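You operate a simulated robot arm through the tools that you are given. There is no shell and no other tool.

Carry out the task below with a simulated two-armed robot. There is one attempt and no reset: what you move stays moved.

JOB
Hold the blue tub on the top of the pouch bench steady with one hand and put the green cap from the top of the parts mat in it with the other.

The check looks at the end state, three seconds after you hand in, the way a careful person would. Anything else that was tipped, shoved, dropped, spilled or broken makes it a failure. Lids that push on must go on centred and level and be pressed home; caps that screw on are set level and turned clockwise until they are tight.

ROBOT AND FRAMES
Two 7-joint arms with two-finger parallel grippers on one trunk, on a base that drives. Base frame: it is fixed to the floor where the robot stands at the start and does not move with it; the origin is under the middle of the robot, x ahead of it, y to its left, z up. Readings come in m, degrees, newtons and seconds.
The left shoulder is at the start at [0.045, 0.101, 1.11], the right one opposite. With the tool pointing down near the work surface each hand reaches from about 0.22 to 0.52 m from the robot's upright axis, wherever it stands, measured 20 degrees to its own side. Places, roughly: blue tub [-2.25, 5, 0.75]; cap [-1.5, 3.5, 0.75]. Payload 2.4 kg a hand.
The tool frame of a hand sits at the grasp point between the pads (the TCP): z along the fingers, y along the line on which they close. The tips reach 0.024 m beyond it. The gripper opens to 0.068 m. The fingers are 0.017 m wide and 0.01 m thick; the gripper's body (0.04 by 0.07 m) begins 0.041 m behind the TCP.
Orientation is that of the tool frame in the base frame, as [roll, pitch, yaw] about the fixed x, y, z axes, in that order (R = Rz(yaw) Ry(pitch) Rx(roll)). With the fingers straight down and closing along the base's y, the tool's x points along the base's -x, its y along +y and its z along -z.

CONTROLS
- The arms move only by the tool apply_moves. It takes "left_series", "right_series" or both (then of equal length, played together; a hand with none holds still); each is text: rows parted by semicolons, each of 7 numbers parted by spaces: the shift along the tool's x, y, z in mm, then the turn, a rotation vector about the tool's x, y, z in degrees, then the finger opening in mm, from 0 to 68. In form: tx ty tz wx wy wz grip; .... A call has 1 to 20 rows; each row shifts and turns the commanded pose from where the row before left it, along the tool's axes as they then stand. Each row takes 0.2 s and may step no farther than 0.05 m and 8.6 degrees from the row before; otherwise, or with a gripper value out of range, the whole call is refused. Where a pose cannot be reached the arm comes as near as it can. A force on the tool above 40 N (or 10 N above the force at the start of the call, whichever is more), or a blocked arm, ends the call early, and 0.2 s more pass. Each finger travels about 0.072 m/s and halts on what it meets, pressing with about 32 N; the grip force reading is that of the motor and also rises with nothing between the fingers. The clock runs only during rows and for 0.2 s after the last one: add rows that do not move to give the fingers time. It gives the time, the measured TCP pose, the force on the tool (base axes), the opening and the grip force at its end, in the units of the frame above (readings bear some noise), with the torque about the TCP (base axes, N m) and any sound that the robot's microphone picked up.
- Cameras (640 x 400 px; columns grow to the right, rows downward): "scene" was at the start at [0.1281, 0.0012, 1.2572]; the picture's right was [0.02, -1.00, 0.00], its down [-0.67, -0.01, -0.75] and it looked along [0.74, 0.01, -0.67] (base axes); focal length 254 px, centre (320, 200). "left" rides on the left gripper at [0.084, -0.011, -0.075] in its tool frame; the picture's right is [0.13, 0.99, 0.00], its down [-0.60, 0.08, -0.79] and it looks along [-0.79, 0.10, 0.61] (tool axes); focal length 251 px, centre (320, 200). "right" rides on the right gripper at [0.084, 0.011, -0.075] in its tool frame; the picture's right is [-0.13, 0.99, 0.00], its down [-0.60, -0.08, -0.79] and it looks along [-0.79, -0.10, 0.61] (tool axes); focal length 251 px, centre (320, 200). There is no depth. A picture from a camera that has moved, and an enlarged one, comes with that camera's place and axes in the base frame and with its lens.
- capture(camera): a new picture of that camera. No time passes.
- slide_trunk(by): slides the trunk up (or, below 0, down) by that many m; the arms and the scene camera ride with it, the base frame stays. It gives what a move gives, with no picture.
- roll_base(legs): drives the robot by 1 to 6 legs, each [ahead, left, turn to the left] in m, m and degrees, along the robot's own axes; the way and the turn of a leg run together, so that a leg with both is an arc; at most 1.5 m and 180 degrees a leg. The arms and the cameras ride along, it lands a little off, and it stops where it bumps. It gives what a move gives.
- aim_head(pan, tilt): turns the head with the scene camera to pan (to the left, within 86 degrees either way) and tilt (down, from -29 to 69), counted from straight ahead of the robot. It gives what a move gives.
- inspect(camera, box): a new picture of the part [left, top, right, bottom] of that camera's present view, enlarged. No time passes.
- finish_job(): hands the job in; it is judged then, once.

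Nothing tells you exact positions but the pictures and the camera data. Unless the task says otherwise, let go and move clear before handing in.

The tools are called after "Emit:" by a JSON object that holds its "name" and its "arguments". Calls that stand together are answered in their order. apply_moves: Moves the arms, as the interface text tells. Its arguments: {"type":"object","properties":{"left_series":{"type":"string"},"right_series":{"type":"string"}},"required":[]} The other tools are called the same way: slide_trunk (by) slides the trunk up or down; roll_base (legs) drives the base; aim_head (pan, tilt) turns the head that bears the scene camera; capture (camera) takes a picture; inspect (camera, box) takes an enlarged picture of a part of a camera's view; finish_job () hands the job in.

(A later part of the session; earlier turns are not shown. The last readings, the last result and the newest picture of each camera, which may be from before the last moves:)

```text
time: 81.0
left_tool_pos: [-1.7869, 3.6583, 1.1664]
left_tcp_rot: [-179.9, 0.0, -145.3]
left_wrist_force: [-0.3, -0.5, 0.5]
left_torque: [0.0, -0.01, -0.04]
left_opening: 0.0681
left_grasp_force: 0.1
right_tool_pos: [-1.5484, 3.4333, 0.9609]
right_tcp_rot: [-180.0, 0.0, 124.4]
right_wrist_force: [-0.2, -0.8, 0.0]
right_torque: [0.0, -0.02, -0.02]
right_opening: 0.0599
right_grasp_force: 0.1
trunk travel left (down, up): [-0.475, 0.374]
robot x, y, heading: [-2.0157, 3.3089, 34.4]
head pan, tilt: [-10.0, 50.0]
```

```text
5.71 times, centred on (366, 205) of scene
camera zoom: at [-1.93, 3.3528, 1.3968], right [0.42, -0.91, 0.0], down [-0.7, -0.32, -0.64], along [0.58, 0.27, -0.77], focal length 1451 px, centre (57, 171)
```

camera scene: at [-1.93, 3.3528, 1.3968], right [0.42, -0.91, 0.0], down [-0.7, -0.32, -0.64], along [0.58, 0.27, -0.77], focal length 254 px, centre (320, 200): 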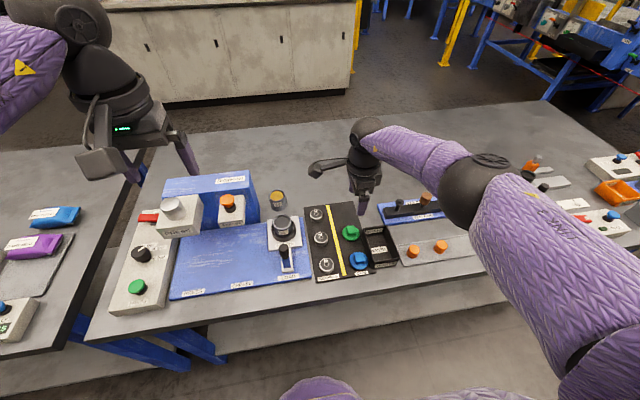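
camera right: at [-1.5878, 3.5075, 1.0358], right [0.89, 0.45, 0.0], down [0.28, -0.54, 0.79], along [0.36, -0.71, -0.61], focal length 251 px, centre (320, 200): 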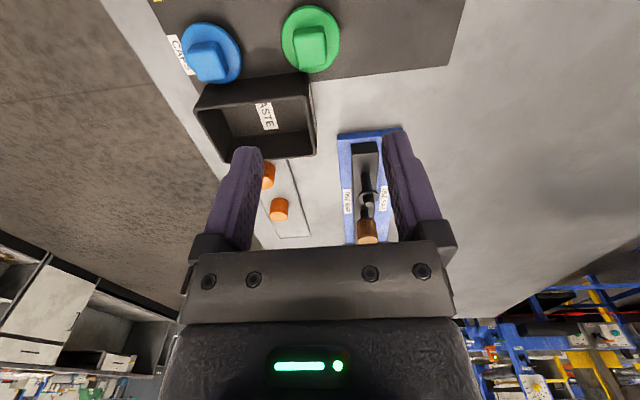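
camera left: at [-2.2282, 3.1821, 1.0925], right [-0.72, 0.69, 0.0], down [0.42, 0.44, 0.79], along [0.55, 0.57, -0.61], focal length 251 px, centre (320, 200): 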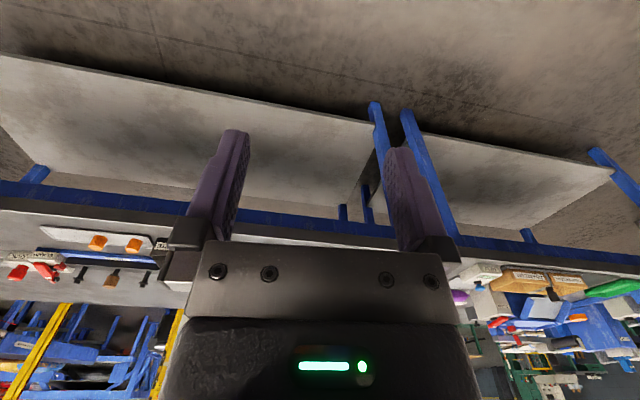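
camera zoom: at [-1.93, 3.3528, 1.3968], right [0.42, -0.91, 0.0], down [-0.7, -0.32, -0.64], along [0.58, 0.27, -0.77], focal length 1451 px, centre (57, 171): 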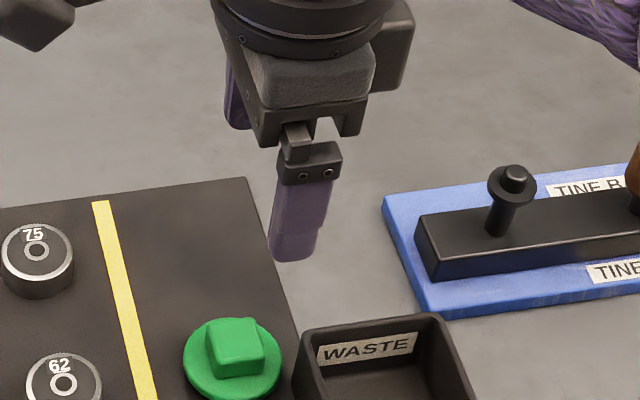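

The knob is aligned with the mat; cap centre ≈ [-1.557, 3.432], knob top z ≈ 0.831. I'll shift a few millimetres and descend to just above the knob, then check.

Emit:
{"name": "apply_moves", "arguments": {"right_series": "4 -7.7 0 0 0 0 54; 0 0 30 0 0 0 54; 0 0 30 0 0 0 54; 0 0 25 0 0 0 54; 0 0 0 0 0 0 54"}}

Emit:
{"name": "capture", "arguments": {"camera": "right"}}

Emit:
{"name": "inspect", "arguments": {"camera": "scene", "box": [310, 180, 422, 250]}}

```text
time: 82.2
left_tool_pos: [-1.789, 3.6595, 1.1662]
left_tcp_rot: [-180.0, 0.0, -145.3]
left_wrist_force: [-0.6, 0.1, -0.5]
left_torque: [-0.02, 0.01, 0.0]
left_opening: 0.0679
left_grasp_force: 0.1
right_tool_pos: [-1.5652, 3.4273, 0.8862]
right_tcp_rot: [180.0, 0.0, 124.6]
right_wrist_force: [-1.1, -0.5, -0.4]
right_torque: [-0.01, 0.0, 0.01]
right_opening: 0.0541
right_grasp_force: 0.0
right hand out of reach, approached as far as the arm can: row 4
trunk travel left (down, up): [-0.475, 0.374]
robot x, y, heading: [-2.0199, 3.3035, 34.6]
head pan, tilt: [-10.0, 50.0]
```

```text
taken
camera right: at [-1.6043, 3.5009, 0.9612], right [0.89, 0.46, 0.0], down [0.28, -0.54, 0.79], along [0.36, -0.71, -0.61], focal length 251 px, centre (320, 200)
```

right: 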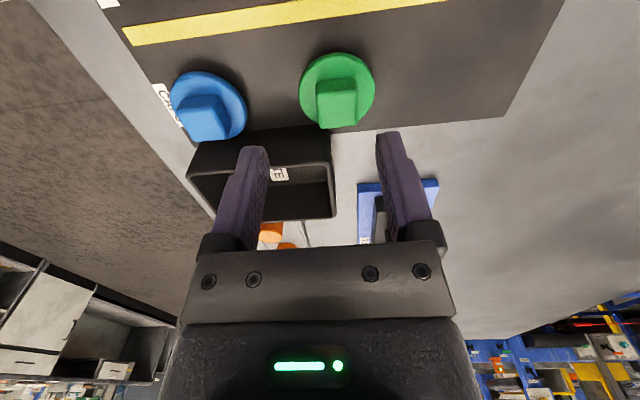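

```text
5.71 times, centred on (366, 215) of scene
camera zoom: at [-1.93, 3.3527, 1.3968], right [0.42, -0.91, 0.0], down [-0.7, -0.32, -0.64], along [0.58, 0.27, -0.77], focal length 1451 px, centre (57, 114)
```

zoom: 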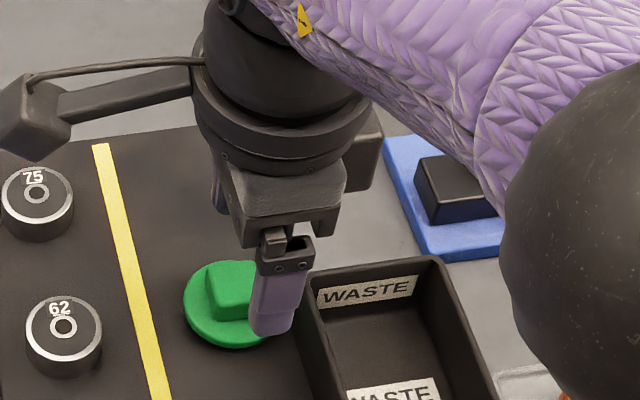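

The arm ran out of reach at this trunk height (TCP stuck at z 0.886, 8 mm short). I'll lift both hands, lower the trunk by the same amount, and try again.

Emit:
{"name": "apply_moves", "arguments": {"right_series": "0 0 -45 0 0 0 54; 0 0 -45 0 0 0 54; 0 0 -45 0 0 0 54; 0 0 -45 0 0 0 54; 0 0 0 0 0 0 54", "left_series": "0 0 -30 0 0 0 68; 0 0 -30 0 0 0 68; 0 0 -30 0 0 0 68; 0 0 -30 0 0 0 68; 0 0 0 0 0 0 68"}}

Emit:
{"name": "capture", "arguments": {"camera": "scene"}}

Emit:
{"name": "capture", "arguments": {"camera": "left"}}

```text
time: 83.4
left_tool_pos: [-1.7884, 3.6586, 1.2871]
left_tcp_rot: [-179.9, -0.1, -145.4]
left_wrist_force: [-0.3, -0.4, -0.6]
left_torque: [-0.02, 0.0, 0.02]
left_opening: 0.068
left_grasp_force: 0.0
right_tool_pos: [-1.5642, 3.4254, 1.0679]
right_tcp_rot: [179.9, 0.0, 124.6]
right_wrist_force: [-0.3, 0.5, -0.1]
right_torque: [0.02, 0.01, 0.01]
right_opening: 0.0541
right_grasp_force: 0.0
trunk travel left (down, up): [-0.475, 0.374]
robot x, y, heading: [-2.021, 3.3121, 34.3]
head pan, tilt: [-10.0, 50.0]
```

```text
taken
camera scene: at [-1.9299, 3.3529, 1.3968], right [0.42, -0.91, 0.0], down [-0.7, -0.32, -0.64], along [0.58, 0.27, -0.77], focal length 254 px, centre (320, 200)
```

scene: 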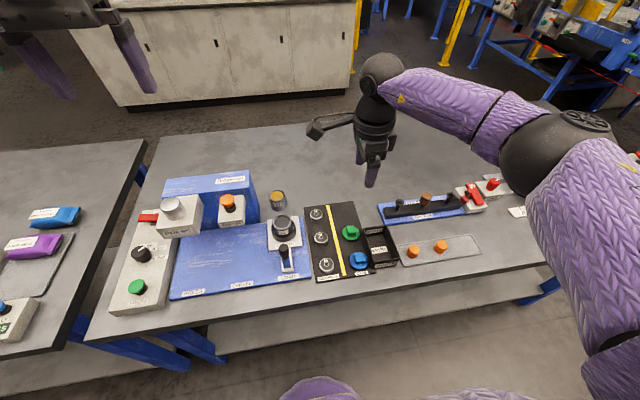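

```text
taken
camera left: at [-1.8498, 3.6014, 1.364], right [-0.67, 0.74, 0.0], down [0.45, 0.41, 0.79], along [0.59, 0.53, -0.61], focal length 251 px, centre (320, 200)
```

left: 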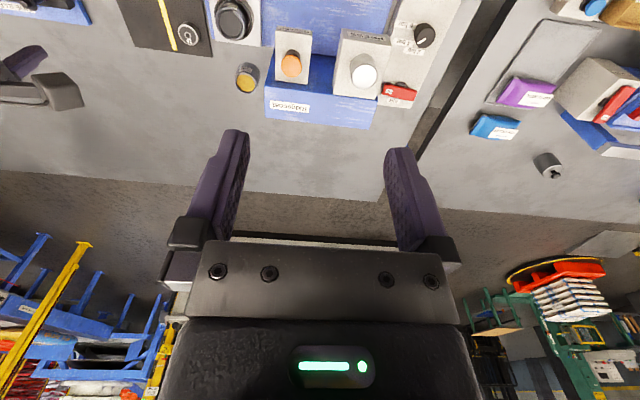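

The lift worked. I'll lower the trunk 0.1 m first and check the elbow's clearance over the bench items.

Emit:
{"name": "slide_trunk", "arguments": {"by": -0.1}}

Emit:
{"name": "aim_head", "arguments": {"pan": -30, "tilt": 45}}

Emit:
{"name": "capture", "arguments": {"camera": "scene"}}

```text
time: 84.7
left_tool_pos: [-1.7875, 3.6591, 1.1866]
left_tcp_rot: [-179.8, 0.0, -145.3]
left_wrist_force: [0.0, -0.3, -1.3]
left_torque: [0.01, 0.02, 0.0]
left_opening: 0.0678
left_grasp_force: 0.1
right_tool_pos: [-1.5648, 3.427, 0.9678]
right_tcp_rot: [180.0, 0.0, 124.6]
right_wrist_force: [-0.3, -0.7, 0.0]
right_torque: [0.0, -0.01, 0.02]
right_opening: 0.0541
right_grasp_force: 0.1
trunk travel left (down, up): [-0.375, 0.474]
robot x, y, heading: [-2.0192, 3.3065, 34.6]
head pan, tilt: [-10.0, 50.0]
```

```text
time: 85.5
left_tool_pos: [-1.7875, 3.66, 1.1872]
left_tcp_rot: [180.0, -0.1, -145.4]
left_wrist_force: [0.2, -0.3, -0.6]
left_torque: [0.0, 0.01, 0.02]
left_opening: 0.0682
left_grasp_force: 0.1
right_tool_pos: [-1.5652, 3.428, 0.967]
right_tcp_rot: [-179.9, 0.0, 124.6]
right_wrist_force: [-0.7, -0.5, 0.5]
right_torque: [0.0, -0.03, -0.03]
right_opening: 0.0538
right_grasp_force: 0.0
trunk travel left (down, up): [-0.375, 0.474]
robot x, y, heading: [-2.0215, 3.3092, 34.8]
head pan, tilt: [-30.0, 45.0]
```

```text
taken
camera scene: at [-1.9086, 3.3344, 1.3031], right [0.08, -1.0, 0.0], down [-0.71, -0.06, -0.71], along [0.7, 0.06, -0.71], focal length 254 px, centre (320, 200)
```

scene: 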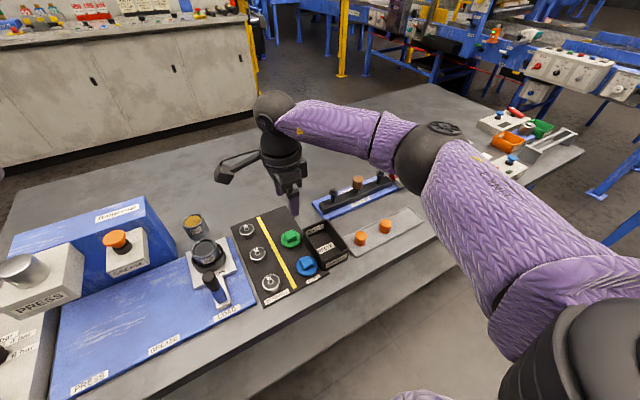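

Reach is now sufficient (only 0.32 m below the shoulder is needed), and the elbow is clear. I'll shift 9 mm along the closing axis and go down to just above the disc.

Emit:
{"name": "apply_moves", "arguments": {"right_series": "-1 9 0 0 0 0 54; 0 0 25 0 0 0 54; 0 0 25 0 0 0 54; 0 0 25 0 0 0 54; 0 0 25 0 0 0 54; 0 0 0 0 0 0 54"}}

Emit:
{"name": "capture", "arguments": {"camera": "right"}}

Emit:
{"name": "inspect", "arguments": {"camera": "scene", "box": [230, 180, 390, 280]}}

```text
time: 86.9
left_tool_pos: [-1.788, 3.6597, 1.1865]
left_tcp_rot: [180.0, 0.0, -145.4]
left_wrist_force: [-0.6, -0.8, -0.8]
left_torque: [-0.02, -0.02, 0.0]
left_opening: 0.068
left_grasp_force: 0.0
right_tool_pos: [-1.5582, 3.4314, 0.8654]
right_tcp_rot: [179.9, 0.1, 124.5]
right_wrist_force: [0.5, -0.7, -0.3]
right_torque: [0.02, 0.01, -0.02]
right_opening: 0.0541
right_grasp_force: 0.0
trunk travel left (down, up): [-0.375, 0.474]
robot x, y, heading: [-2.018, 3.3048, 34.7]
head pan, tilt: [-30.0, 45.0]
```

```text
taken
camera right: at [-1.5981, 3.5055, 0.9411], right [0.89, 0.46, 0.0], down [0.28, -0.54, 0.79], along [0.36, -0.71, -0.61], focal length 251 px, centre (320, 200)
```

right: 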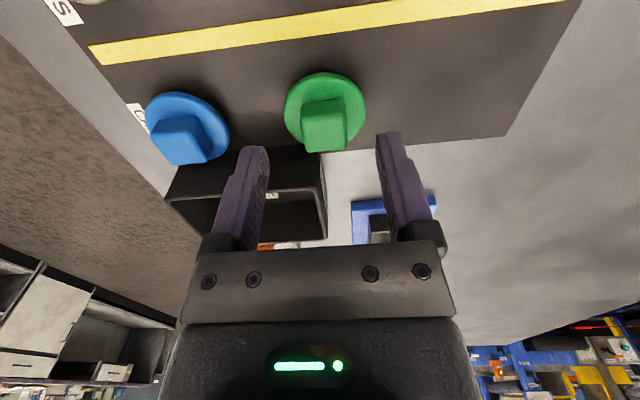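

```text
4.00 times, centred on (310, 230) of scene
camera zoom: at [-1.9086, 3.3344, 1.3031], right [0.08, -1.0, 0.0], down [-0.7, -0.06, -0.71], along [0.7, 0.06, -0.71], focal length 1016 px, centre (360, 80)
```

zoom: 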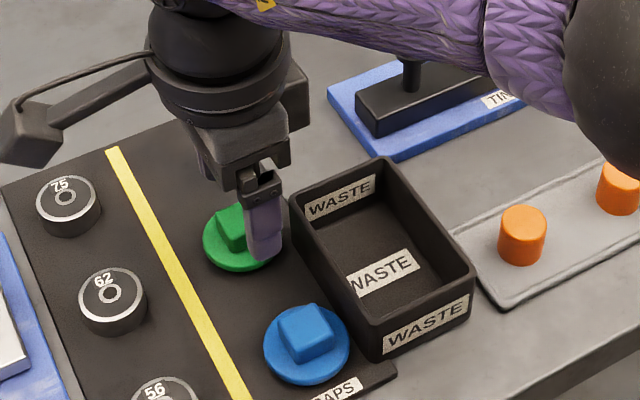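

The fingers straddle the knob symmetrically. I'll go down the last 24 mm and close on the knob.

Emit:
{"name": "apply_moves", "arguments": {"right_series": "0 0 12 0 0 0 54; 0 0 12 0 0 0 54; 0 0 0 0 0 0 54"}}

Emit:
{"name": "capture", "arguments": {"camera": "right"}}

Emit:
{"name": "inspect", "arguments": {"camera": "scene", "box": [230, 180, 390, 280]}}

```text
time: 87.7
left_tool_pos: [-1.7876, 3.6585, 1.1863]
left_tcp_rot: [-179.9, 0.1, -145.3]
left_wrist_force: [1.0, -0.4, 0.4]
left_torque: [-0.01, 0.01, 0.04]
left_opening: 0.068
left_grasp_force: 0.1
right_tool_pos: [-1.5583, 3.4306, 0.8417]
right_tcp_rot: [180.0, 0.0, 124.6]
right_wrist_force: [-0.4, -0.2, 0.2]
right_torque: [0.0, -0.01, 0.04]
right_opening: 0.0541
right_grasp_force: 0.0
trunk travel left (down, up): [-0.375, 0.474]
robot x, y, heading: [-2.0196, 3.3088, 34.8]
head pan, tilt: [-30.0, 45.0]
```

```text
taken
camera right: at [-1.5972, 3.5052, 0.9169], right [0.89, 0.46, 0.0], down [0.28, -0.54, 0.79], along [0.36, -0.71, -0.61], focal length 251 px, centre (320, 200)
```

right: 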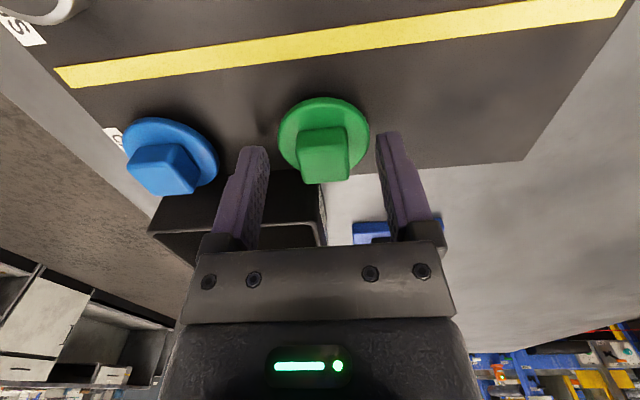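

```text
4.00 times, centred on (310, 230) of scene
camera zoom: at [-1.9086, 3.3344, 1.3031], right [0.08, -1.0, 0.0], down [-0.7, -0.06, -0.71], along [0.7, 0.06, -0.71], focal length 1016 px, centre (360, 80)
```

zoom: 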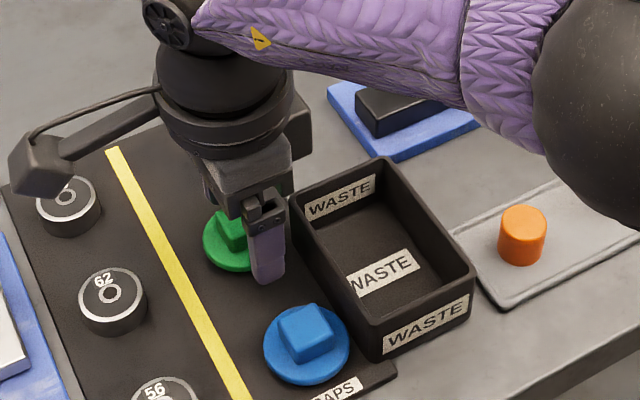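

The tips are level with the knob's lower half and centred. Closing.

Emit:
{"name": "apply_moves", "arguments": {"right_series": "0 0 0 0 0 0 14; 0 0 0 0 0 0 14; 0 0 0 0 0 0 14; 0 0 0 0 0 0 14"}}

Emit:
{"name": "capture", "arguments": {"camera": "right"}}

```text
time: 88.7
left_tool_pos: [-1.7872, 3.6586, 1.1865]
left_tcp_rot: [-179.9, 0.1, -145.3]
left_wrist_force: [-0.3, -0.2, 0.1]
left_torque: [0.03, 0.02, 0.0]
left_opening: 0.0681
left_grasp_force: 0.2
right_tool_pos: [-1.5579, 3.4308, 0.8418]
right_tcp_rot: [179.9, 0.0, 124.6]
right_wrist_force: [0.0, 1.0, -0.8]
right_torque: [0.01, 0.0, -0.03]
right_opening: 0.0225
right_grasp_force: 31.9
trunk travel left (down, up): [-0.375, 0.474]
robot x, y, heading: [-2.0159, 3.3072, 34.8]
head pan, tilt: [-30.0, 45.0]
```

```text
taken
camera right: at [-1.5971, 3.5052, 0.9172], right [0.89, 0.46, 0.0], down [0.28, -0.54, 0.79], along [0.36, -0.71, -0.61], focal length 251 px, centre (320, 200)
```

right: 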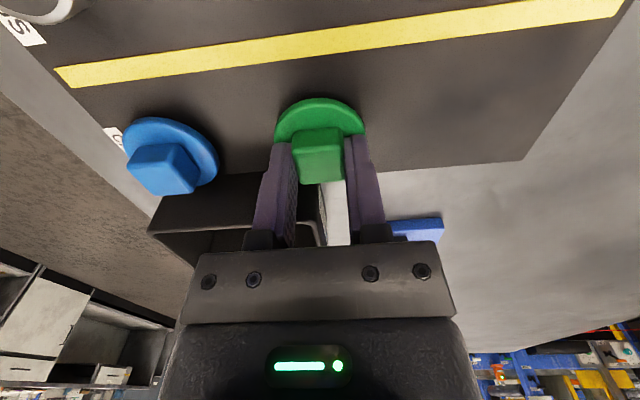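

The knob is gripped at 22.5 mm with 32 N. I'll lift straight up and confirm the cap comes with the hand.

Emit:
{"name": "apply_moves", "arguments": {"right_series": "0 0 -10 0 0 0 14; 0 0 -20 0 0 0 14; 0 0 -35 0 0 0 14; 0 0 -40 0 0 0 14; 0 0 -40 0 0 0 14; 0 0 -40 0 0 0 14; 0 0 -35 0 0 0 14; 0 0 0 0 0 0 14"}}

Emit:
{"name": "capture", "arguments": {"camera": "right"}}

Emit:
{"name": "capture", "arguments": {"camera": "scene"}}

```text
time: 90.5
left_tool_pos: [-1.7875, 3.658, 1.1876]
left_tcp_rot: [-180.0, 0.0, -145.3]
left_wrist_force: [0.3, -0.3, 1.1]
left_torque: [0.01, 0.01, -0.02]
left_opening: 0.0682
left_grasp_force: 0.0
right_tool_pos: [-1.5562, 3.4302, 1.0615]
right_tcp_rot: [-180.0, 0.0, 124.6]
right_wrist_force: [-0.2, 0.3, 0.0]
right_torque: [0.01, 0.02, 0.01]
right_opening: 0.0229
right_grasp_force: 31.6
trunk travel left (down, up): [-0.375, 0.474]
robot x, y, heading: [-2.0186, 3.3102, 34.9]
head pan, tilt: [-30.0, 45.0]
```

```text
taken
camera right: at [-1.5955, 3.5045, 1.1366], right [0.89, 0.46, 0.0], down [0.28, -0.54, 0.79], along [0.36, -0.71, -0.61], focal length 251 px, centre (320, 200)
```

right: 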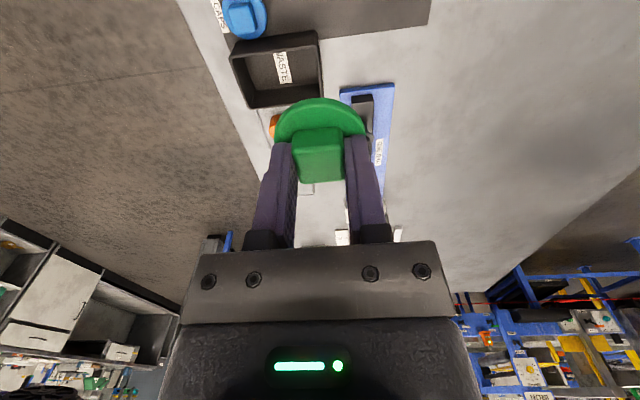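

```text
taken
camera scene: at [-1.9085, 3.3344, 1.3031], right [0.08, -1.0, 0.0], down [-0.7, -0.06, -0.71], along [0.7, 0.06, -0.71], focal length 254 px, centre (320, 200)
```

scene: 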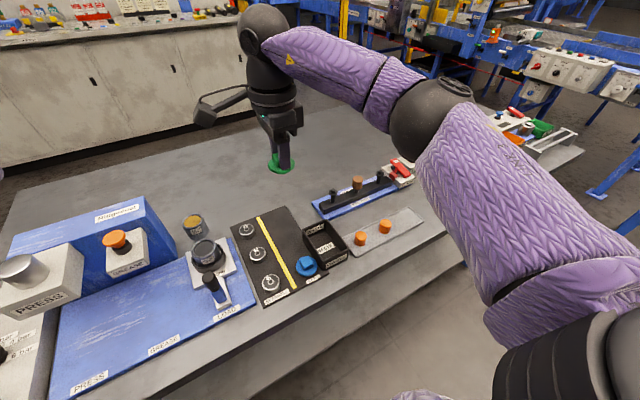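

The cap is securely held and nothing else moved. I'll pull the hand back, raise the trunk, back away from the bench and turn to travel along it.

Emit:
{"name": "apply_moves", "arguments": {"right_series": "0 -33 -10 0 0 0 14; 0 -33 -10 0 0 0 14; 0 -33 -10 0 0 0 14; 0 -33 -10 0 0 0 14; 0 0 0 0 0 0 14"}}

Emit:
{"name": "slide_trunk", "arguments": {"by": 0.2}}

Emit:
{"name": "roll_base", "arguments": {"legs": [[-0.45, 0, 0], [0, 0, 90]]}}

Emit:
{"name": "aim_head", "arguments": {"pan": 0, "tilt": 35}}

Emit:
{"name": "capture", "arguments": {"camera": "scene"}}

```text
time: 91.7
left_tool_pos: [-1.7885, 3.6591, 1.1869]
left_tcp_rot: [179.9, 0.0, -145.2]
left_wrist_force: [-0.1, -0.2, -0.5]
left_torque: [0.02, -0.02, 0.03]
left_opening: 0.0679
left_grasp_force: 0.1
right_tool_pos: [-1.6665, 3.3564, 1.1027]
right_tcp_rot: [180.0, 0.0, 124.6]
right_wrist_force: [-1.0, -0.1, 0.5]
right_torque: [0.01, -0.02, -0.02]
right_opening: 0.0227
right_grasp_force: 32.5
trunk travel left (down, up): [-0.375, 0.474]
robot x, y, heading: [-2.0182, 3.3096, 34.5]
head pan, tilt: [-30.0, 45.0]
```

```text
time: 93.9
left_tool_pos: [-1.7875, 3.6585, 1.3876]
left_tcp_rot: [-180.0, -0.2, -145.2]
left_wrist_force: [0.0, 0.0, 0.0]
left_torque: [-0.05, 0.0, -0.04]
left_opening: 0.068
left_grasp_force: 0.1
right_tool_pos: [-1.6651, 3.3565, 1.3015]
right_tcp_rot: [180.0, -0.1, 124.5]
right_wrist_force: [0.0, 0.0, -0.1]
right_torque: [-0.01, 0.01, -0.03]
right_opening: 0.0226
right_grasp_force: 31.7
trunk travel left (down, up): [-0.575, 0.274]
robot x, y, heading: [-2.0185, 3.3107, 34.6]
head pan, tilt: [-30.0, 45.0]
```

```text
time: 100.5
left_tool_pos: [-2.7454, 3.2704, 1.3863]
left_tcp_rot: [180.0, 0.0, -53.1]
left_wrist_force: [-0.3, 0.7, -1.2]
left_torque: [-0.02, 0.03, 0.01]
left_opening: 0.0681
left_grasp_force: 0.1
right_tool_pos: [-2.4485, 3.4046, 1.3023]
right_tcp_rot: [180.0, 0.0, -143.2]
right_wrist_force: [-0.4, 0.1, 0.3]
right_torque: [0.04, 0.0, 0.0]
right_opening: 0.0228
right_grasp_force: 32.2
trunk travel left (down, up): [-0.575, 0.274]
robot x, y, heading: [-2.3854, 3.0553, 126.8]
head pan, tilt: [-30.0, 45.0]
```

```text
time: 101.4
left_tool_pos: [-2.7461, 3.271, 1.3875]
left_tcp_rot: [-180.0, 0.0, -53.1]
left_wrist_force: [-0.2, 0.0, 0.3]
left_torque: [0.01, 0.01, 0.0]
left_opening: 0.0679
left_grasp_force: 0.0
right_tool_pos: [-2.4488, 3.4039, 1.3015]
right_tcp_rot: [180.0, -0.1, -143.2]
right_wrist_force: [0.0, 0.7, -0.1]
right_torque: [0.01, -0.02, 0.0]
right_opening: 0.0225
right_grasp_force: 32.3
trunk travel left (down, up): [-0.575, 0.274]
robot x, y, heading: [-2.3891, 3.0529, 126.6]
head pan, tilt: [0.0, 35.0]
```

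```text
taken
camera scene: at [-2.4474, 3.1356, 1.5188], right [0.8, 0.6, 0.0], down [0.34, -0.46, -0.82], along [-0.49, 0.66, -0.57], focal length 254 px, centre (320, 200)
```

scene: 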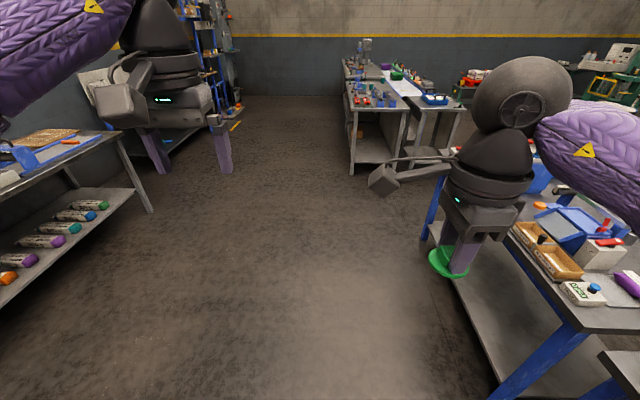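

I'm clear of the mat bench with the cap held. I'll drive along the benches to the gap beyond the pouch bench's north-west end, then turn to face through it.

Emit:
{"name": "roll_base", "arguments": {"legs": [[1.15, -0.1, 0], [1.08, -0.11, 0], [0, 0, -90]]}}

Emit:
{"name": "aim_head", "arguments": {"pan": 0, "tilt": 35}}

Emit:
{"name": "capture", "arguments": {"camera": "scene"}}

```text
time: 116.3
left_tool_pos: [-3.3377, 5.3288, 1.3862]
left_tcp_rot: [179.9, 0.0, -143.9]
left_wrist_force: [-0.5, 0.2, 0.4]
left_torque: [-0.03, 0.02, 0.0]
left_opening: 0.0682
left_grasp_force: 0.2
right_tool_pos: [-3.2077, 5.0298, 1.3015]
right_tcp_rot: [-180.0, 0.1, 125.9]
right_wrist_force: [0.6, 0.3, -0.2]
right_torque: [0.0, 0.01, -0.02]
right_opening: 0.0226
right_grasp_force: 31.9
trunk travel left (down, up): [-0.575, 0.274]
robot x, y, heading: [-3.5633, 4.9691, 36.2]
head pan, tilt: [0.0, 35.0]
```

```text
time: 117.0
left_tool_pos: [-3.3379, 5.3288, 1.3876]
left_tcp_rot: [180.0, 0.0, -143.8]
left_wrist_force: [0.7, -1.3, -0.1]
left_torque: [0.02, -0.01, 0.0]
left_opening: 0.0677
left_grasp_force: 0.1
right_tool_pos: [-3.2092, 5.0301, 1.3003]
right_tcp_rot: [180.0, -0.1, 126.0]
right_wrist_force: [0.2, -0.2, 0.1]
right_torque: [-0.01, 0.01, -0.01]
right_opening: 0.023
right_grasp_force: 31.7
trunk travel left (down, up): [-0.575, 0.274]
robot x, y, heading: [-3.5623, 4.9763, 36.0]
head pan, tilt: [0.0, 35.0]
```

```text
taken
camera scene: at [-3.4769, 5.0332, 1.5188], right [0.59, -0.81, 0.0], down [-0.46, -0.34, -0.82], along [0.66, 0.48, -0.57], focal length 254 px, centre (320, 200)
```

scene: 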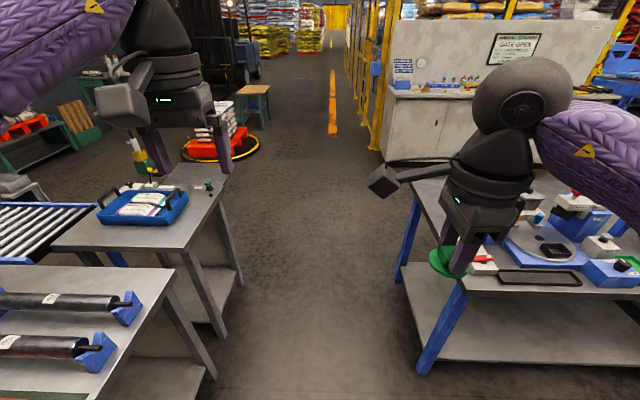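

The corridor is centred (about ±0.55 m on each side) and free. I'll drive straight through to the far side.

Emit:
{"name": "roll_base", "arguments": {"legs": [[1.05, 0, 0], [1.0, 0, 0]]}}

Emit:
{"name": "aim_head", "arguments": {"pan": -70, "tilt": 35}}

Emit:
{"name": "capture", "arguments": {"camera": "scene"}}

Emit:
{"name": "capture", "arguments": {"camera": "right"}}

```text
time: 127.2
left_tool_pos: [-1.6765, 6.542, 1.3859]
left_tcp_rot: [180.0, -0.1, -143.7]
left_wrist_force: [-0.1, -0.2, 0.4]
left_torque: [-0.01, 0.0, 0.04]
left_opening: 0.0676
left_grasp_force: 0.2
right_tool_pos: [-1.5444, 6.2449, 1.303]
right_tcp_rot: [180.0, -0.1, 126.3]
right_wrist_force: [0.5, -0.2, -0.1]
right_torque: [-0.03, 0.01, -0.01]
right_opening: 0.0228
right_grasp_force: 31.8
trunk travel left (down, up): [-0.575, 0.274]
robot x, y, heading: [-1.8987, 6.187, 36.0]
head pan, tilt: [0.0, 35.0]
```

```text
time: 128.6
left_tool_pos: [-1.6752, 6.5436, 1.3855]
left_tcp_rot: [180.0, 0.0, -143.4]
left_wrist_force: [0.0, -0.6, 0.0]
left_torque: [-0.03, 0.02, 0.04]
left_opening: 0.0677
left_grasp_force: 0.0
right_tool_pos: [-1.5449, 6.2448, 1.3022]
right_tcp_rot: [-179.9, 0.0, 126.3]
right_wrist_force: [-0.1, 0.0, 0.1]
right_torque: [0.01, 0.01, -0.01]
right_opening: 0.0226
right_grasp_force: 32.1
trunk travel left (down, up): [-0.575, 0.274]
robot x, y, heading: [-1.8988, 6.1835, 36.2]
head pan, tilt: [-70.0, 35.0]
```

```text
taken
camera scene: at [-1.811, 6.1451, 1.5189], right [-0.55, -0.83, 0.0], down [-0.48, 0.32, -0.82], along [0.68, -0.45, -0.57], focal length 254 px, centre (320, 200)
```

scene: 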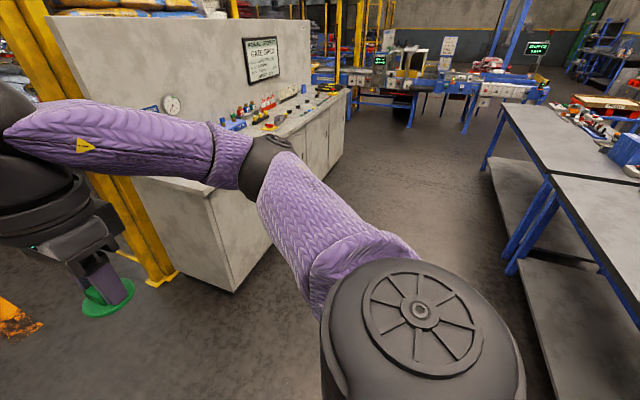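

```text
taken
camera right: at [-1.5865, 6.3172, 1.3771], right [0.88, 0.48, 0.0], down [0.29, -0.53, 0.79], along [0.38, -0.69, -0.61], focal length 251 px, centre (320, 200)
```

right: 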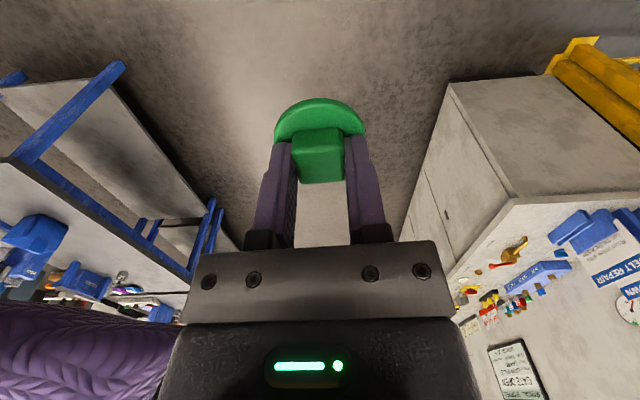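

I'm on the far side with the counter about 1 m behind the planned spot. I'll turn right, move along the back edge level with the tub, and turn to face the bench.

Emit:
{"name": "roll_base", "arguments": {"legs": [[0, 0, -90], [0.8, 0, 0], [0, 0, -90]]}}

Emit:
{"name": "aim_head", "arguments": {"pan": 0, "tilt": 45}}

Emit:
{"name": "capture", "arguments": {"camera": "scene"}}

Emit:
{"name": "inspect", "arguments": {"camera": "scene", "box": [220, 80, 460, 230]}}

```text
time: 140.3
left_tool_pos: [-1.6179, 5.2067, 1.3864]
left_tcp_rot: [180.0, 0.0, 39.2]
left_wrist_force: [-0.1, -0.2, 0.6]
left_torque: [0.03, 0.0, -0.02]
left_opening: 0.0682
left_grasp_force: 0.1
right_tool_pos: [-1.7643, 5.4976, 1.3011]
right_tcp_rot: [180.0, 0.0, -50.8]
right_wrist_force: [-0.4, 0.5, -0.4]
right_torque: [-0.02, 0.0, -0.03]
right_opening: 0.0227
right_grasp_force: 31.8
trunk travel left (down, up): [-0.575, 0.274]
robot x, y, heading: [-1.4115, 5.5728, -141.0]
head pan, tilt: [-70.0, 35.0]
```

```text
time: 141.7
left_tool_pos: [-1.6189, 5.206, 1.3862]
left_tcp_rot: [-180.0, 0.1, 39.3]
left_wrist_force: [0.7, 0.1, -0.3]
left_torque: [0.01, -0.07, -0.02]
left_opening: 0.0679
left_grasp_force: 0.2
right_tool_pos: [-1.7631, 5.4968, 1.3017]
right_tcp_rot: [-179.9, 0.1, -50.9]
right_wrist_force: [0.2, 1.0, 0.9]
right_torque: [0.01, -0.03, 0.0]
right_opening: 0.0225
right_grasp_force: 31.3
trunk travel left (down, up): [-0.575, 0.274]
robot x, y, heading: [-1.4182, 5.573, -140.7]
head pan, tilt: [0.0, 45.0]
```

```text
taken
camera scene: at [-1.4894, 5.512, 1.504], right [-0.63, 0.78, 0.0], down [0.55, 0.45, -0.71], along [-0.55, -0.45, -0.71], focal length 254 px, centre (320, 200)
```

scene: 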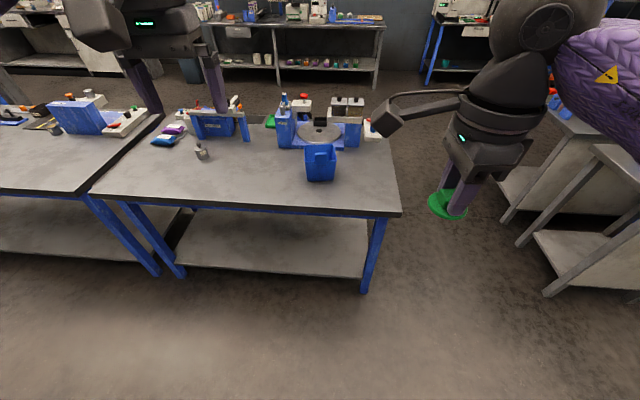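

```text
2.67 times, centred on (340, 155) of scene
camera zoom: at [-1.4894, 5.512, 1.504], right [-0.63, 0.78, 0.0], down [0.55, 0.45, -0.71], along [-0.55, -0.45, -0.71], focal length 677 px, centre (267, 320)
```

zoom: 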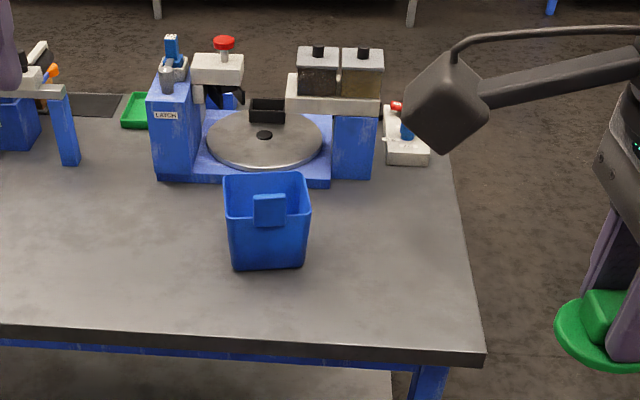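

The tub's tab faces me, about 0.15 m in from the back edge; nothing else stands on this side of it. Zooming in on the tub's shape.

Emit:
{"name": "inspect", "arguments": {"camera": "scene", "box": [280, 125, 360, 175]}}

Emit:
{"name": "inspect", "arguments": {"camera": "scene", "box": [296, 138, 344, 168]}}

```text
8.00 times, centred on (320, 150) of scene
camera zoom: at [-1.4894, 5.512, 1.504], right [-0.63, 0.78, 0.0], down [0.55, 0.45, -0.71], along [-0.55, -0.45, -0.71], focal length 2032 px, centre (320, 600)
```

zoom: 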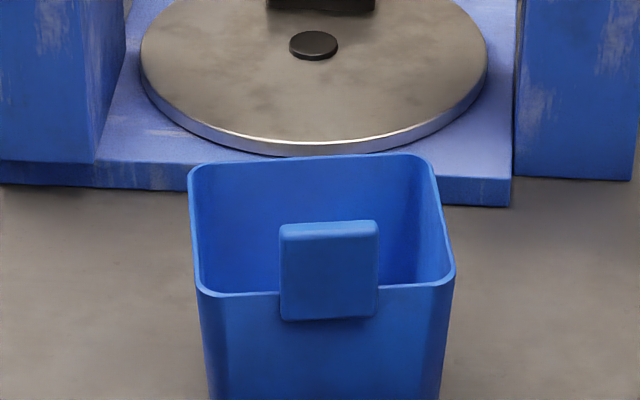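

```text
13.33 times, centred on (320, 153) of scene
camera zoom: at [-1.4894, 5.512, 1.504], right [-0.63, 0.78, 0.0], down [0.55, 0.45, -0.71], along [-0.55, -0.45, -0.71], focal length 3386 px, centre (320, 827)
```

zoom: 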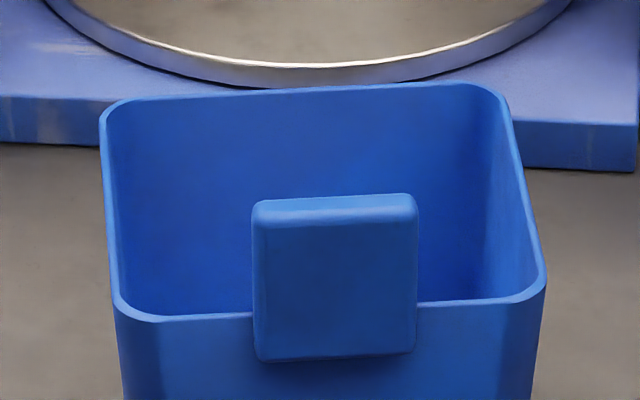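

The tub: about 125 × 117 mm at the rim (z ≈ 0.895), with a ~50 × 13 mm tab rising above the near rim to z ≈ 0.937; it's rotated a few degrees from the bench, facing about 41.6°. I'll turn to square with it and approach part way.

Emit:
{"name": "roll_base", "arguments": {"legs": [[0.32, 0, 0], [0, 0, 2.4]]}}

Emit:
{"name": "aim_head", "arguments": {"pan": 0, "tilt": 55}}

Emit:
{"name": "capture", "arguments": {"camera": "scene"}}

Emit:
{"name": "inspect", "arguments": {"camera": "scene", "box": [260, 80, 400, 168]}}

```text
time: 144.2
left_tool_pos: [-1.8501, 4.9951, 1.3859]
left_tcp_rot: [-179.9, 0.0, 41.8]
left_wrist_force: [0.4, -0.1, -0.9]
left_torque: [-0.01, -0.02, 0.02]
left_opening: 0.0679
left_grasp_force: 0.1
right_tool_pos: [-2.0078, 5.2794, 1.3014]
right_tcp_rot: [-180.0, 0.0, -48.4]
right_wrist_force: [-0.5, -0.4, 0.7]
right_torque: [0.0, -0.02, -0.01]
right_opening: 0.0227
right_grasp_force: 32.1
trunk travel left (down, up): [-0.575, 0.274]
robot x, y, heading: [-1.6644, 5.3729, -138.6]
head pan, tilt: [0.0, 45.0]
```

```text
time: 145.0
left_tool_pos: [-1.8492, 4.9954, 1.3863]
left_tcp_rot: [179.9, 0.0, 41.8]
left_wrist_force: [0.3, 0.1, -1.2]
left_torque: [-0.04, -0.03, 0.0]
left_opening: 0.0681
left_grasp_force: 0.2
right_tool_pos: [-2.0091, 5.2799, 1.303]
right_tcp_rot: [180.0, 0.1, -48.5]
right_wrist_force: [0.2, -0.5, -0.5]
right_torque: [-0.01, 0.02, 0.0]
right_opening: 0.0223
right_grasp_force: 32.2
trunk travel left (down, up): [-0.575, 0.274]
robot x, y, heading: [-1.6657, 5.3676, -138.3]
head pan, tilt: [0.0, 55.0]
```

```text
taken
camera scene: at [-1.7277, 5.313, 1.4906], right [-0.66, 0.75, 0.0], down [0.61, 0.54, -0.57], along [-0.43, -0.38, -0.82], focal length 254 px, centre (320, 200)
```

scene: 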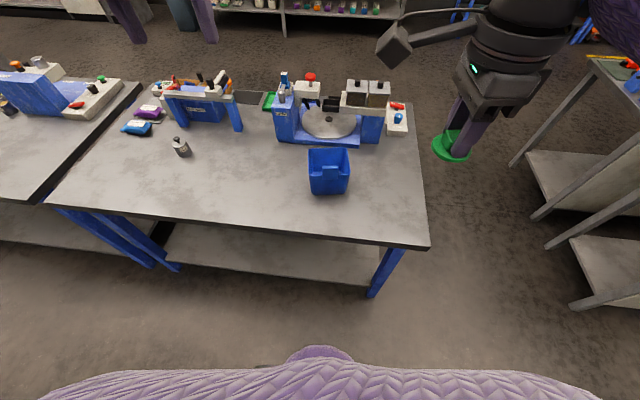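

```text
4.55 times, centred on (330, 124) of scene
camera zoom: at [-1.7277, 5.313, 1.4906], right [-0.66, 0.75, 0.0], down [0.61, 0.54, -0.57], along [-0.43, -0.38, -0.82], focal length 1154 px, centre (274, 546)
```

zoom: 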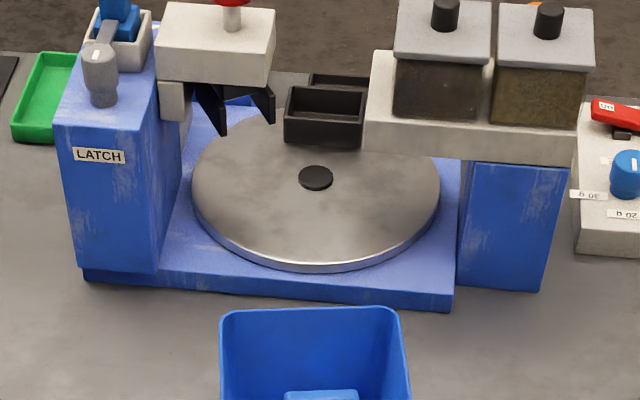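

Both stations flanking the turntable are well behind the tub. A closer look at the tub from this angle for triangulation.

Emit:
{"name": "inspect", "arguments": {"camera": "scene", "box": [290, 140, 370, 190]}}

Emit:
{"name": "inspect", "arguments": {"camera": "scene", "box": [290, 155, 370, 205]}}

Emit:
{"name": "capture", "arguments": {"camera": "left"}}

Emit:
{"name": "capture", "arguments": {"camera": "right"}}

```text
8.00 times, centred on (330, 165) of scene
camera zoom: at [-1.7277, 5.313, 1.4906], right [-0.66, 0.75, 0.0], down [0.61, 0.54, -0.57], along [-0.43, -0.38, -0.82], focal length 2032 px, centre (240, 480)
```

zoom: 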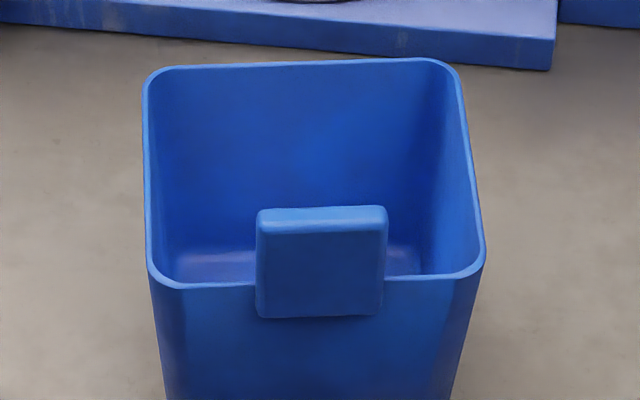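

```text
8.00 times, centred on (330, 180) of scene
camera zoom: at [-1.7277, 5.313, 1.4906], right [-0.66, 0.75, 0.0], down [0.61, 0.54, -0.57], along [-0.43, -0.38, -0.82], focal length 2032 px, centre (240, 360)
```

zoom: 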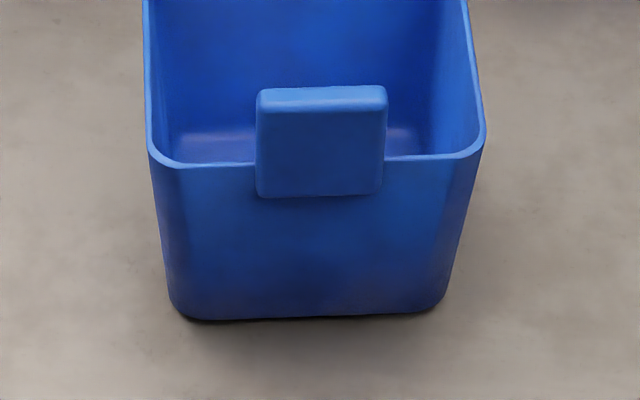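

```text
taken
camera left: at [-1.7936, 5.0581, 1.4625], right [0.76, -0.65, 0.0], down [-0.4, -0.46, 0.79], along [-0.52, -0.6, -0.61], focal length 251 px, centre (320, 200)
```

left: 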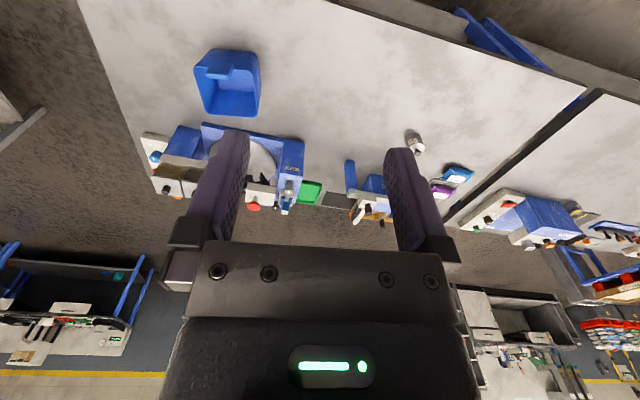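

```text
taken
camera right: at [-1.9608, 5.2085, 1.3771], right [-0.83, -0.56, 0.0], down [-0.34, 0.5, 0.79], along [-0.45, 0.66, -0.61], focal length 251 px, centre (320, 200)
```

right: 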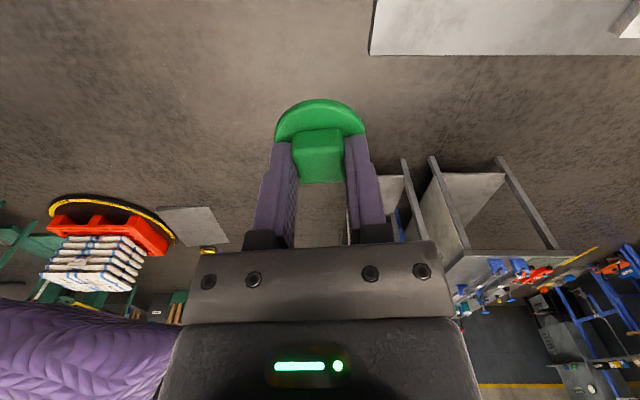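

The tub sits at about [-2.165, 4.962] (rim z ≈ 0.905); its tab is centred near [-2.116, 5.008], z 0.905–0.951, about 47 mm wide. Plan: left hand grips the tab across its width from my side with fingers tilted forward, and the right hand lowers the cap into the tub. First I'll lower the trunk here, clear of the bench, and tilt the left hand.

Emit:
{"name": "slide_trunk", "arguments": {"by": -0.28}}

Emit:
{"name": "apply_moves", "arguments": {"left_series": "0 0 0 0 -8 0 68; 0 0 0 0 -8 0 68; 0 0 0 0 -8 0 68; 0 0 0 0 -8 0 68; 0 0 0 0 -8 0 68; 0 0 0 0 -8 0 68; 0 0 0 0 -7 0 68; 0 0 0 0 0 0 68"}}

Emit:
{"name": "capture", "arguments": {"camera": "scene"}}

Emit:
{"name": "capture", "arguments": {"camera": "left"}}

```text
time: 147.8
left_tool_pos: [-1.8486, 4.996, 1.1057]
left_tcp_rot: [-179.9, 0.0, 41.8]
left_wrist_force: [0.2, -0.5, -1.0]
left_torque: [0.0, -0.01, 0.0]
left_opening: 0.0679
left_grasp_force: 0.1
right_tool_pos: [-2.0075, 5.2796, 1.022]
right_tcp_rot: [-179.9, 0.0, -48.4]
right_wrist_force: [0.6, -0.6, -0.3]
right_torque: [0.02, -0.03, -0.01]
right_opening: 0.0226
right_grasp_force: 32.1
trunk travel left (down, up): [-0.295, 0.554]
robot x, y, heading: [-1.6647, 5.3699, -138.3]
head pan, tilt: [0.0, 55.0]
```

```text
time: 149.6
left_tool_pos: [-1.8495, 4.9963, 1.1063]
left_tcp_rot: [-179.9, 55.0, 41.9]
left_wrist_force: [-0.1, 0.9, -0.3]
left_torque: [-0.01, 0.0, -0.03]
left_opening: 0.068
left_grasp_force: 0.1
right_tool_pos: [-2.0076, 5.2794, 1.0215]
right_tcp_rot: [180.0, -0.1, -48.4]
right_wrist_force: [-0.1, -0.9, -0.2]
right_torque: [0.0, -0.05, -0.01]
right_opening: 0.0225
right_grasp_force: 31.5
trunk travel left (down, up): [-0.295, 0.554]
robot x, y, heading: [-1.6606, 5.3721, -138.4]
head pan, tilt: [0.0, 55.0]
```

```text
taken
camera scene: at [-1.7534, 5.2901, 1.2089], right [-0.66, 0.75, 0.0], down [0.61, 0.54, -0.57], along [-0.43, -0.38, -0.82], focal length 254 px, centre (320, 200)
```

scene: 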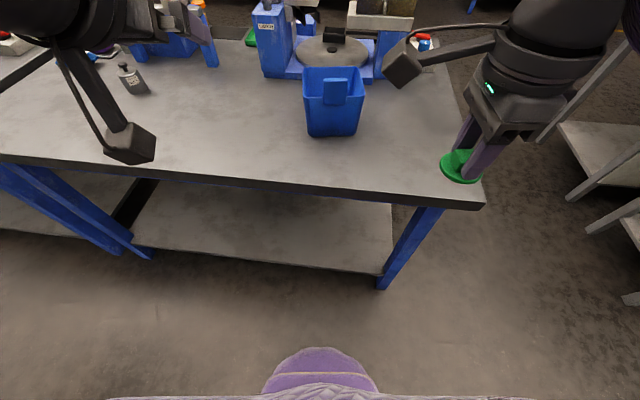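

```text
taken
camera left: at [-1.7743, 5.0757, 1.0814], right [0.72, -0.69, -0.11], down [0.28, 0.14, 0.95], along [-0.64, -0.71, 0.3], focal length 251 px, centre (320, 200)
```

left: 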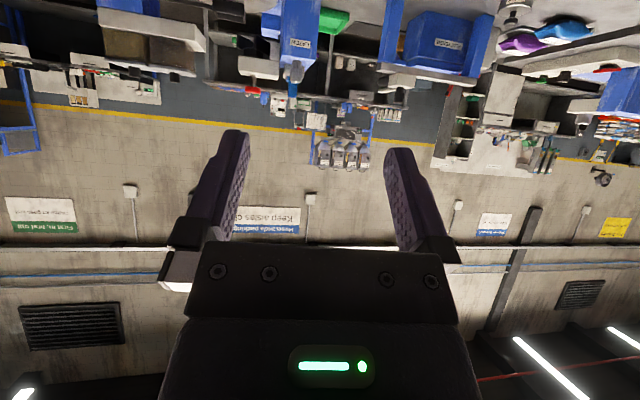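

The left hand tilted fine. Now a third view of the tub from this lower height to sharpen its position.

Emit:
{"name": "inspect", "arguments": {"camera": "scene", "box": [284, 60, 380, 120]}}

Emit:
{"name": "inspect", "arguments": {"camera": "scene", "box": [284, 90, 380, 150]}}

```text
6.67 times, centred on (332, 90) of scene
camera zoom: at [-1.7534, 5.2901, 1.2089], right [-0.66, 0.75, 0.0], down [0.61, 0.54, -0.57], along [-0.43, -0.38, -0.82], focal length 1693 px, centre (240, 933)
```

zoom: 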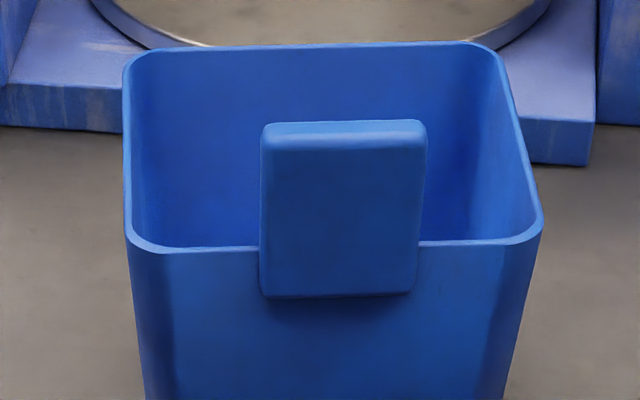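

```text
6.67 times, centred on (332, 120) of scene
camera zoom: at [-1.7534, 5.2901, 1.2089], right [-0.66, 0.75, 0.0], down [0.61, 0.54, -0.57], along [-0.43, -0.38, -0.82], focal length 1693 px, centre (240, 733)
```

zoom: 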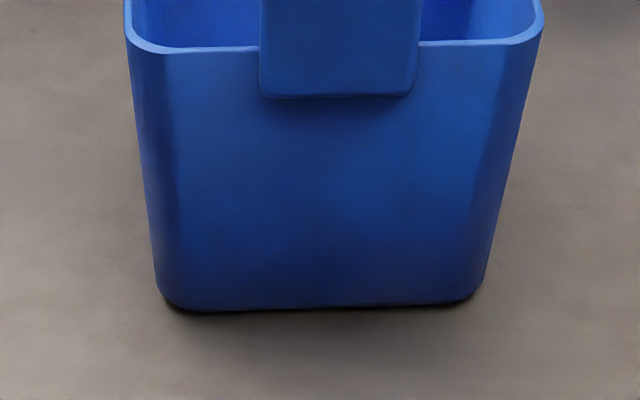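

Three views agree: bench top z 0.803, rim 0.907, tab top 0.948, tab centre [-2.116, 5.007], tub centre [-2.165, 4.961]. I'll advance 0.14 m so the axis stands about 0.30 m from the edge.

Emit:
{"name": "roll_base", "arguments": {"legs": [[0.14, 0, 0]]}}

Emit:
{"name": "capture", "arguments": {"camera": "scene"}}

```text
time: 150.9
left_tool_pos: [-1.9584, 4.9004, 1.1074]
left_tcp_rot: [-179.9, 55.1, 41.8]
left_wrist_force: [0.5, -0.6, -0.9]
left_torque: [0.0, 0.02, 0.02]
left_opening: 0.068
left_grasp_force: 0.0
right_tool_pos: [-2.1146, 5.1854, 1.0218]
right_tcp_rot: [-179.9, 0.0, -48.4]
right_wrist_force: [0.5, 0.0, -0.6]
right_torque: [-0.01, 0.02, -0.01]
right_opening: 0.0226
right_grasp_force: 31.9
trunk travel left (down, up): [-0.295, 0.554]
robot x, y, heading: [-1.7679, 5.2767, -138.2]
head pan, tilt: [0.0, 55.0]
```

```text
taken
camera scene: at [-1.8609, 5.1945, 1.2088], right [-0.66, 0.75, 0.0], down [0.61, 0.54, -0.57], along [-0.43, -0.38, -0.82], focal length 254 px, centre (320, 200)
```

scene: 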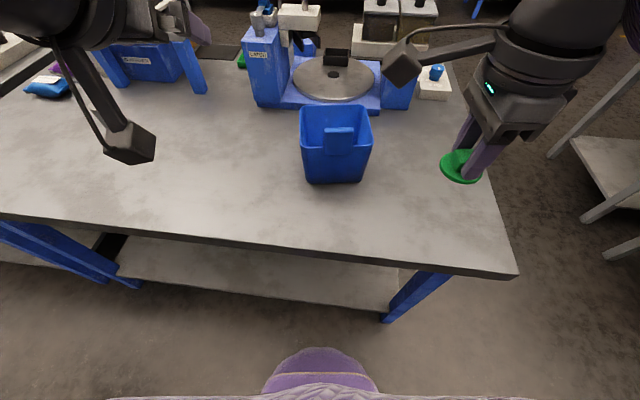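

The tub is now within reach and nothing bumped. First I'll move the right hand (with the cap) forward and to the right of the tub, to make room for the left hand.

Emit:
{"name": "apply_moves", "arguments": {"right_series": "-6 20 -10 0 0 0 14; -6 40 -8 0 0 0 14; -6 40 -8 0 0 0 14; -6 40 -8 0 0 0 14; -6 40 -6 0 0 0 14; 0 0 0 0 0 0 14"}}

Emit:
{"name": "capture", "arguments": {"camera": "scene"}}

Emit:
{"name": "capture", "arguments": {"camera": "right"}}

```text
time: 152.3
left_tool_pos: [-1.9568, 4.8998, 1.1071]
left_tcp_rot: [-179.8, 54.9, 41.9]
left_wrist_force: [0.0, -0.3, 0.5]
left_torque: [0.03, -0.01, -0.01]
left_opening: 0.0678
left_grasp_force: 0.0
right_tool_pos: [-2.2601, 5.0928, 1.0607]
right_tcp_rot: [179.9, 0.2, -48.3]
right_wrist_force: [-0.4, 0.1, 0.2]
right_torque: [0.03, 0.01, 0.0]
right_opening: 0.0229
right_grasp_force: 32.0
right hand out of reach, approached as far as the arm can: row 5
trunk travel left (down, up): [-0.295, 0.554]
robot x, y, heading: [-1.7689, 5.2742, -138.4]
head pan, tilt: [0.0, 55.0]
```

```text
taken
camera scene: at [-1.8602, 5.194, 1.2089], right [-0.66, 0.75, 0.0], down [0.61, 0.54, -0.57], along [-0.43, -0.38, -0.82], focal length 254 px, centre (320, 200)
```

scene: 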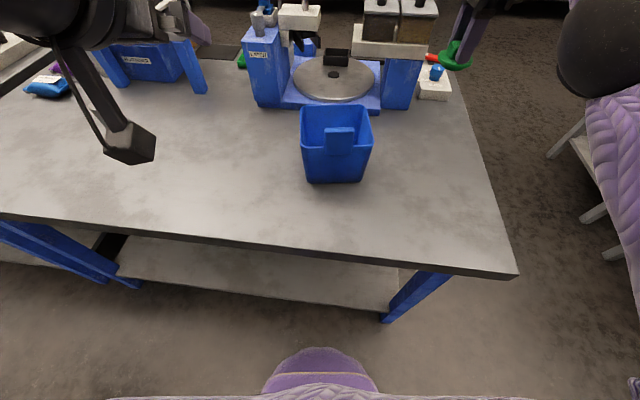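

```text
taken
camera right: at [-2.2127, 5.0219, 1.1354], right [-0.83, -0.56, 0.0], down [-0.34, 0.5, 0.79], along [-0.45, 0.66, -0.61], focal length 251 px, centre (320, 200)
```

right: 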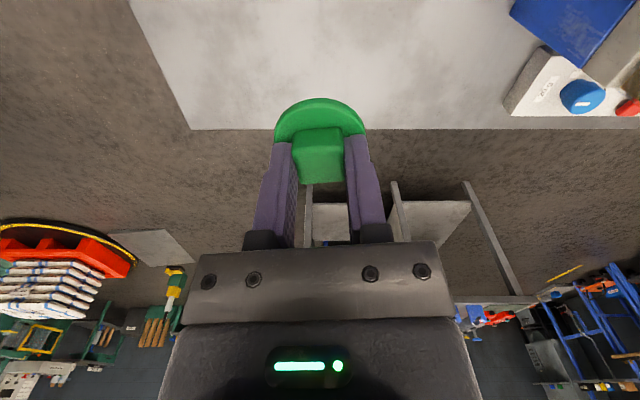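

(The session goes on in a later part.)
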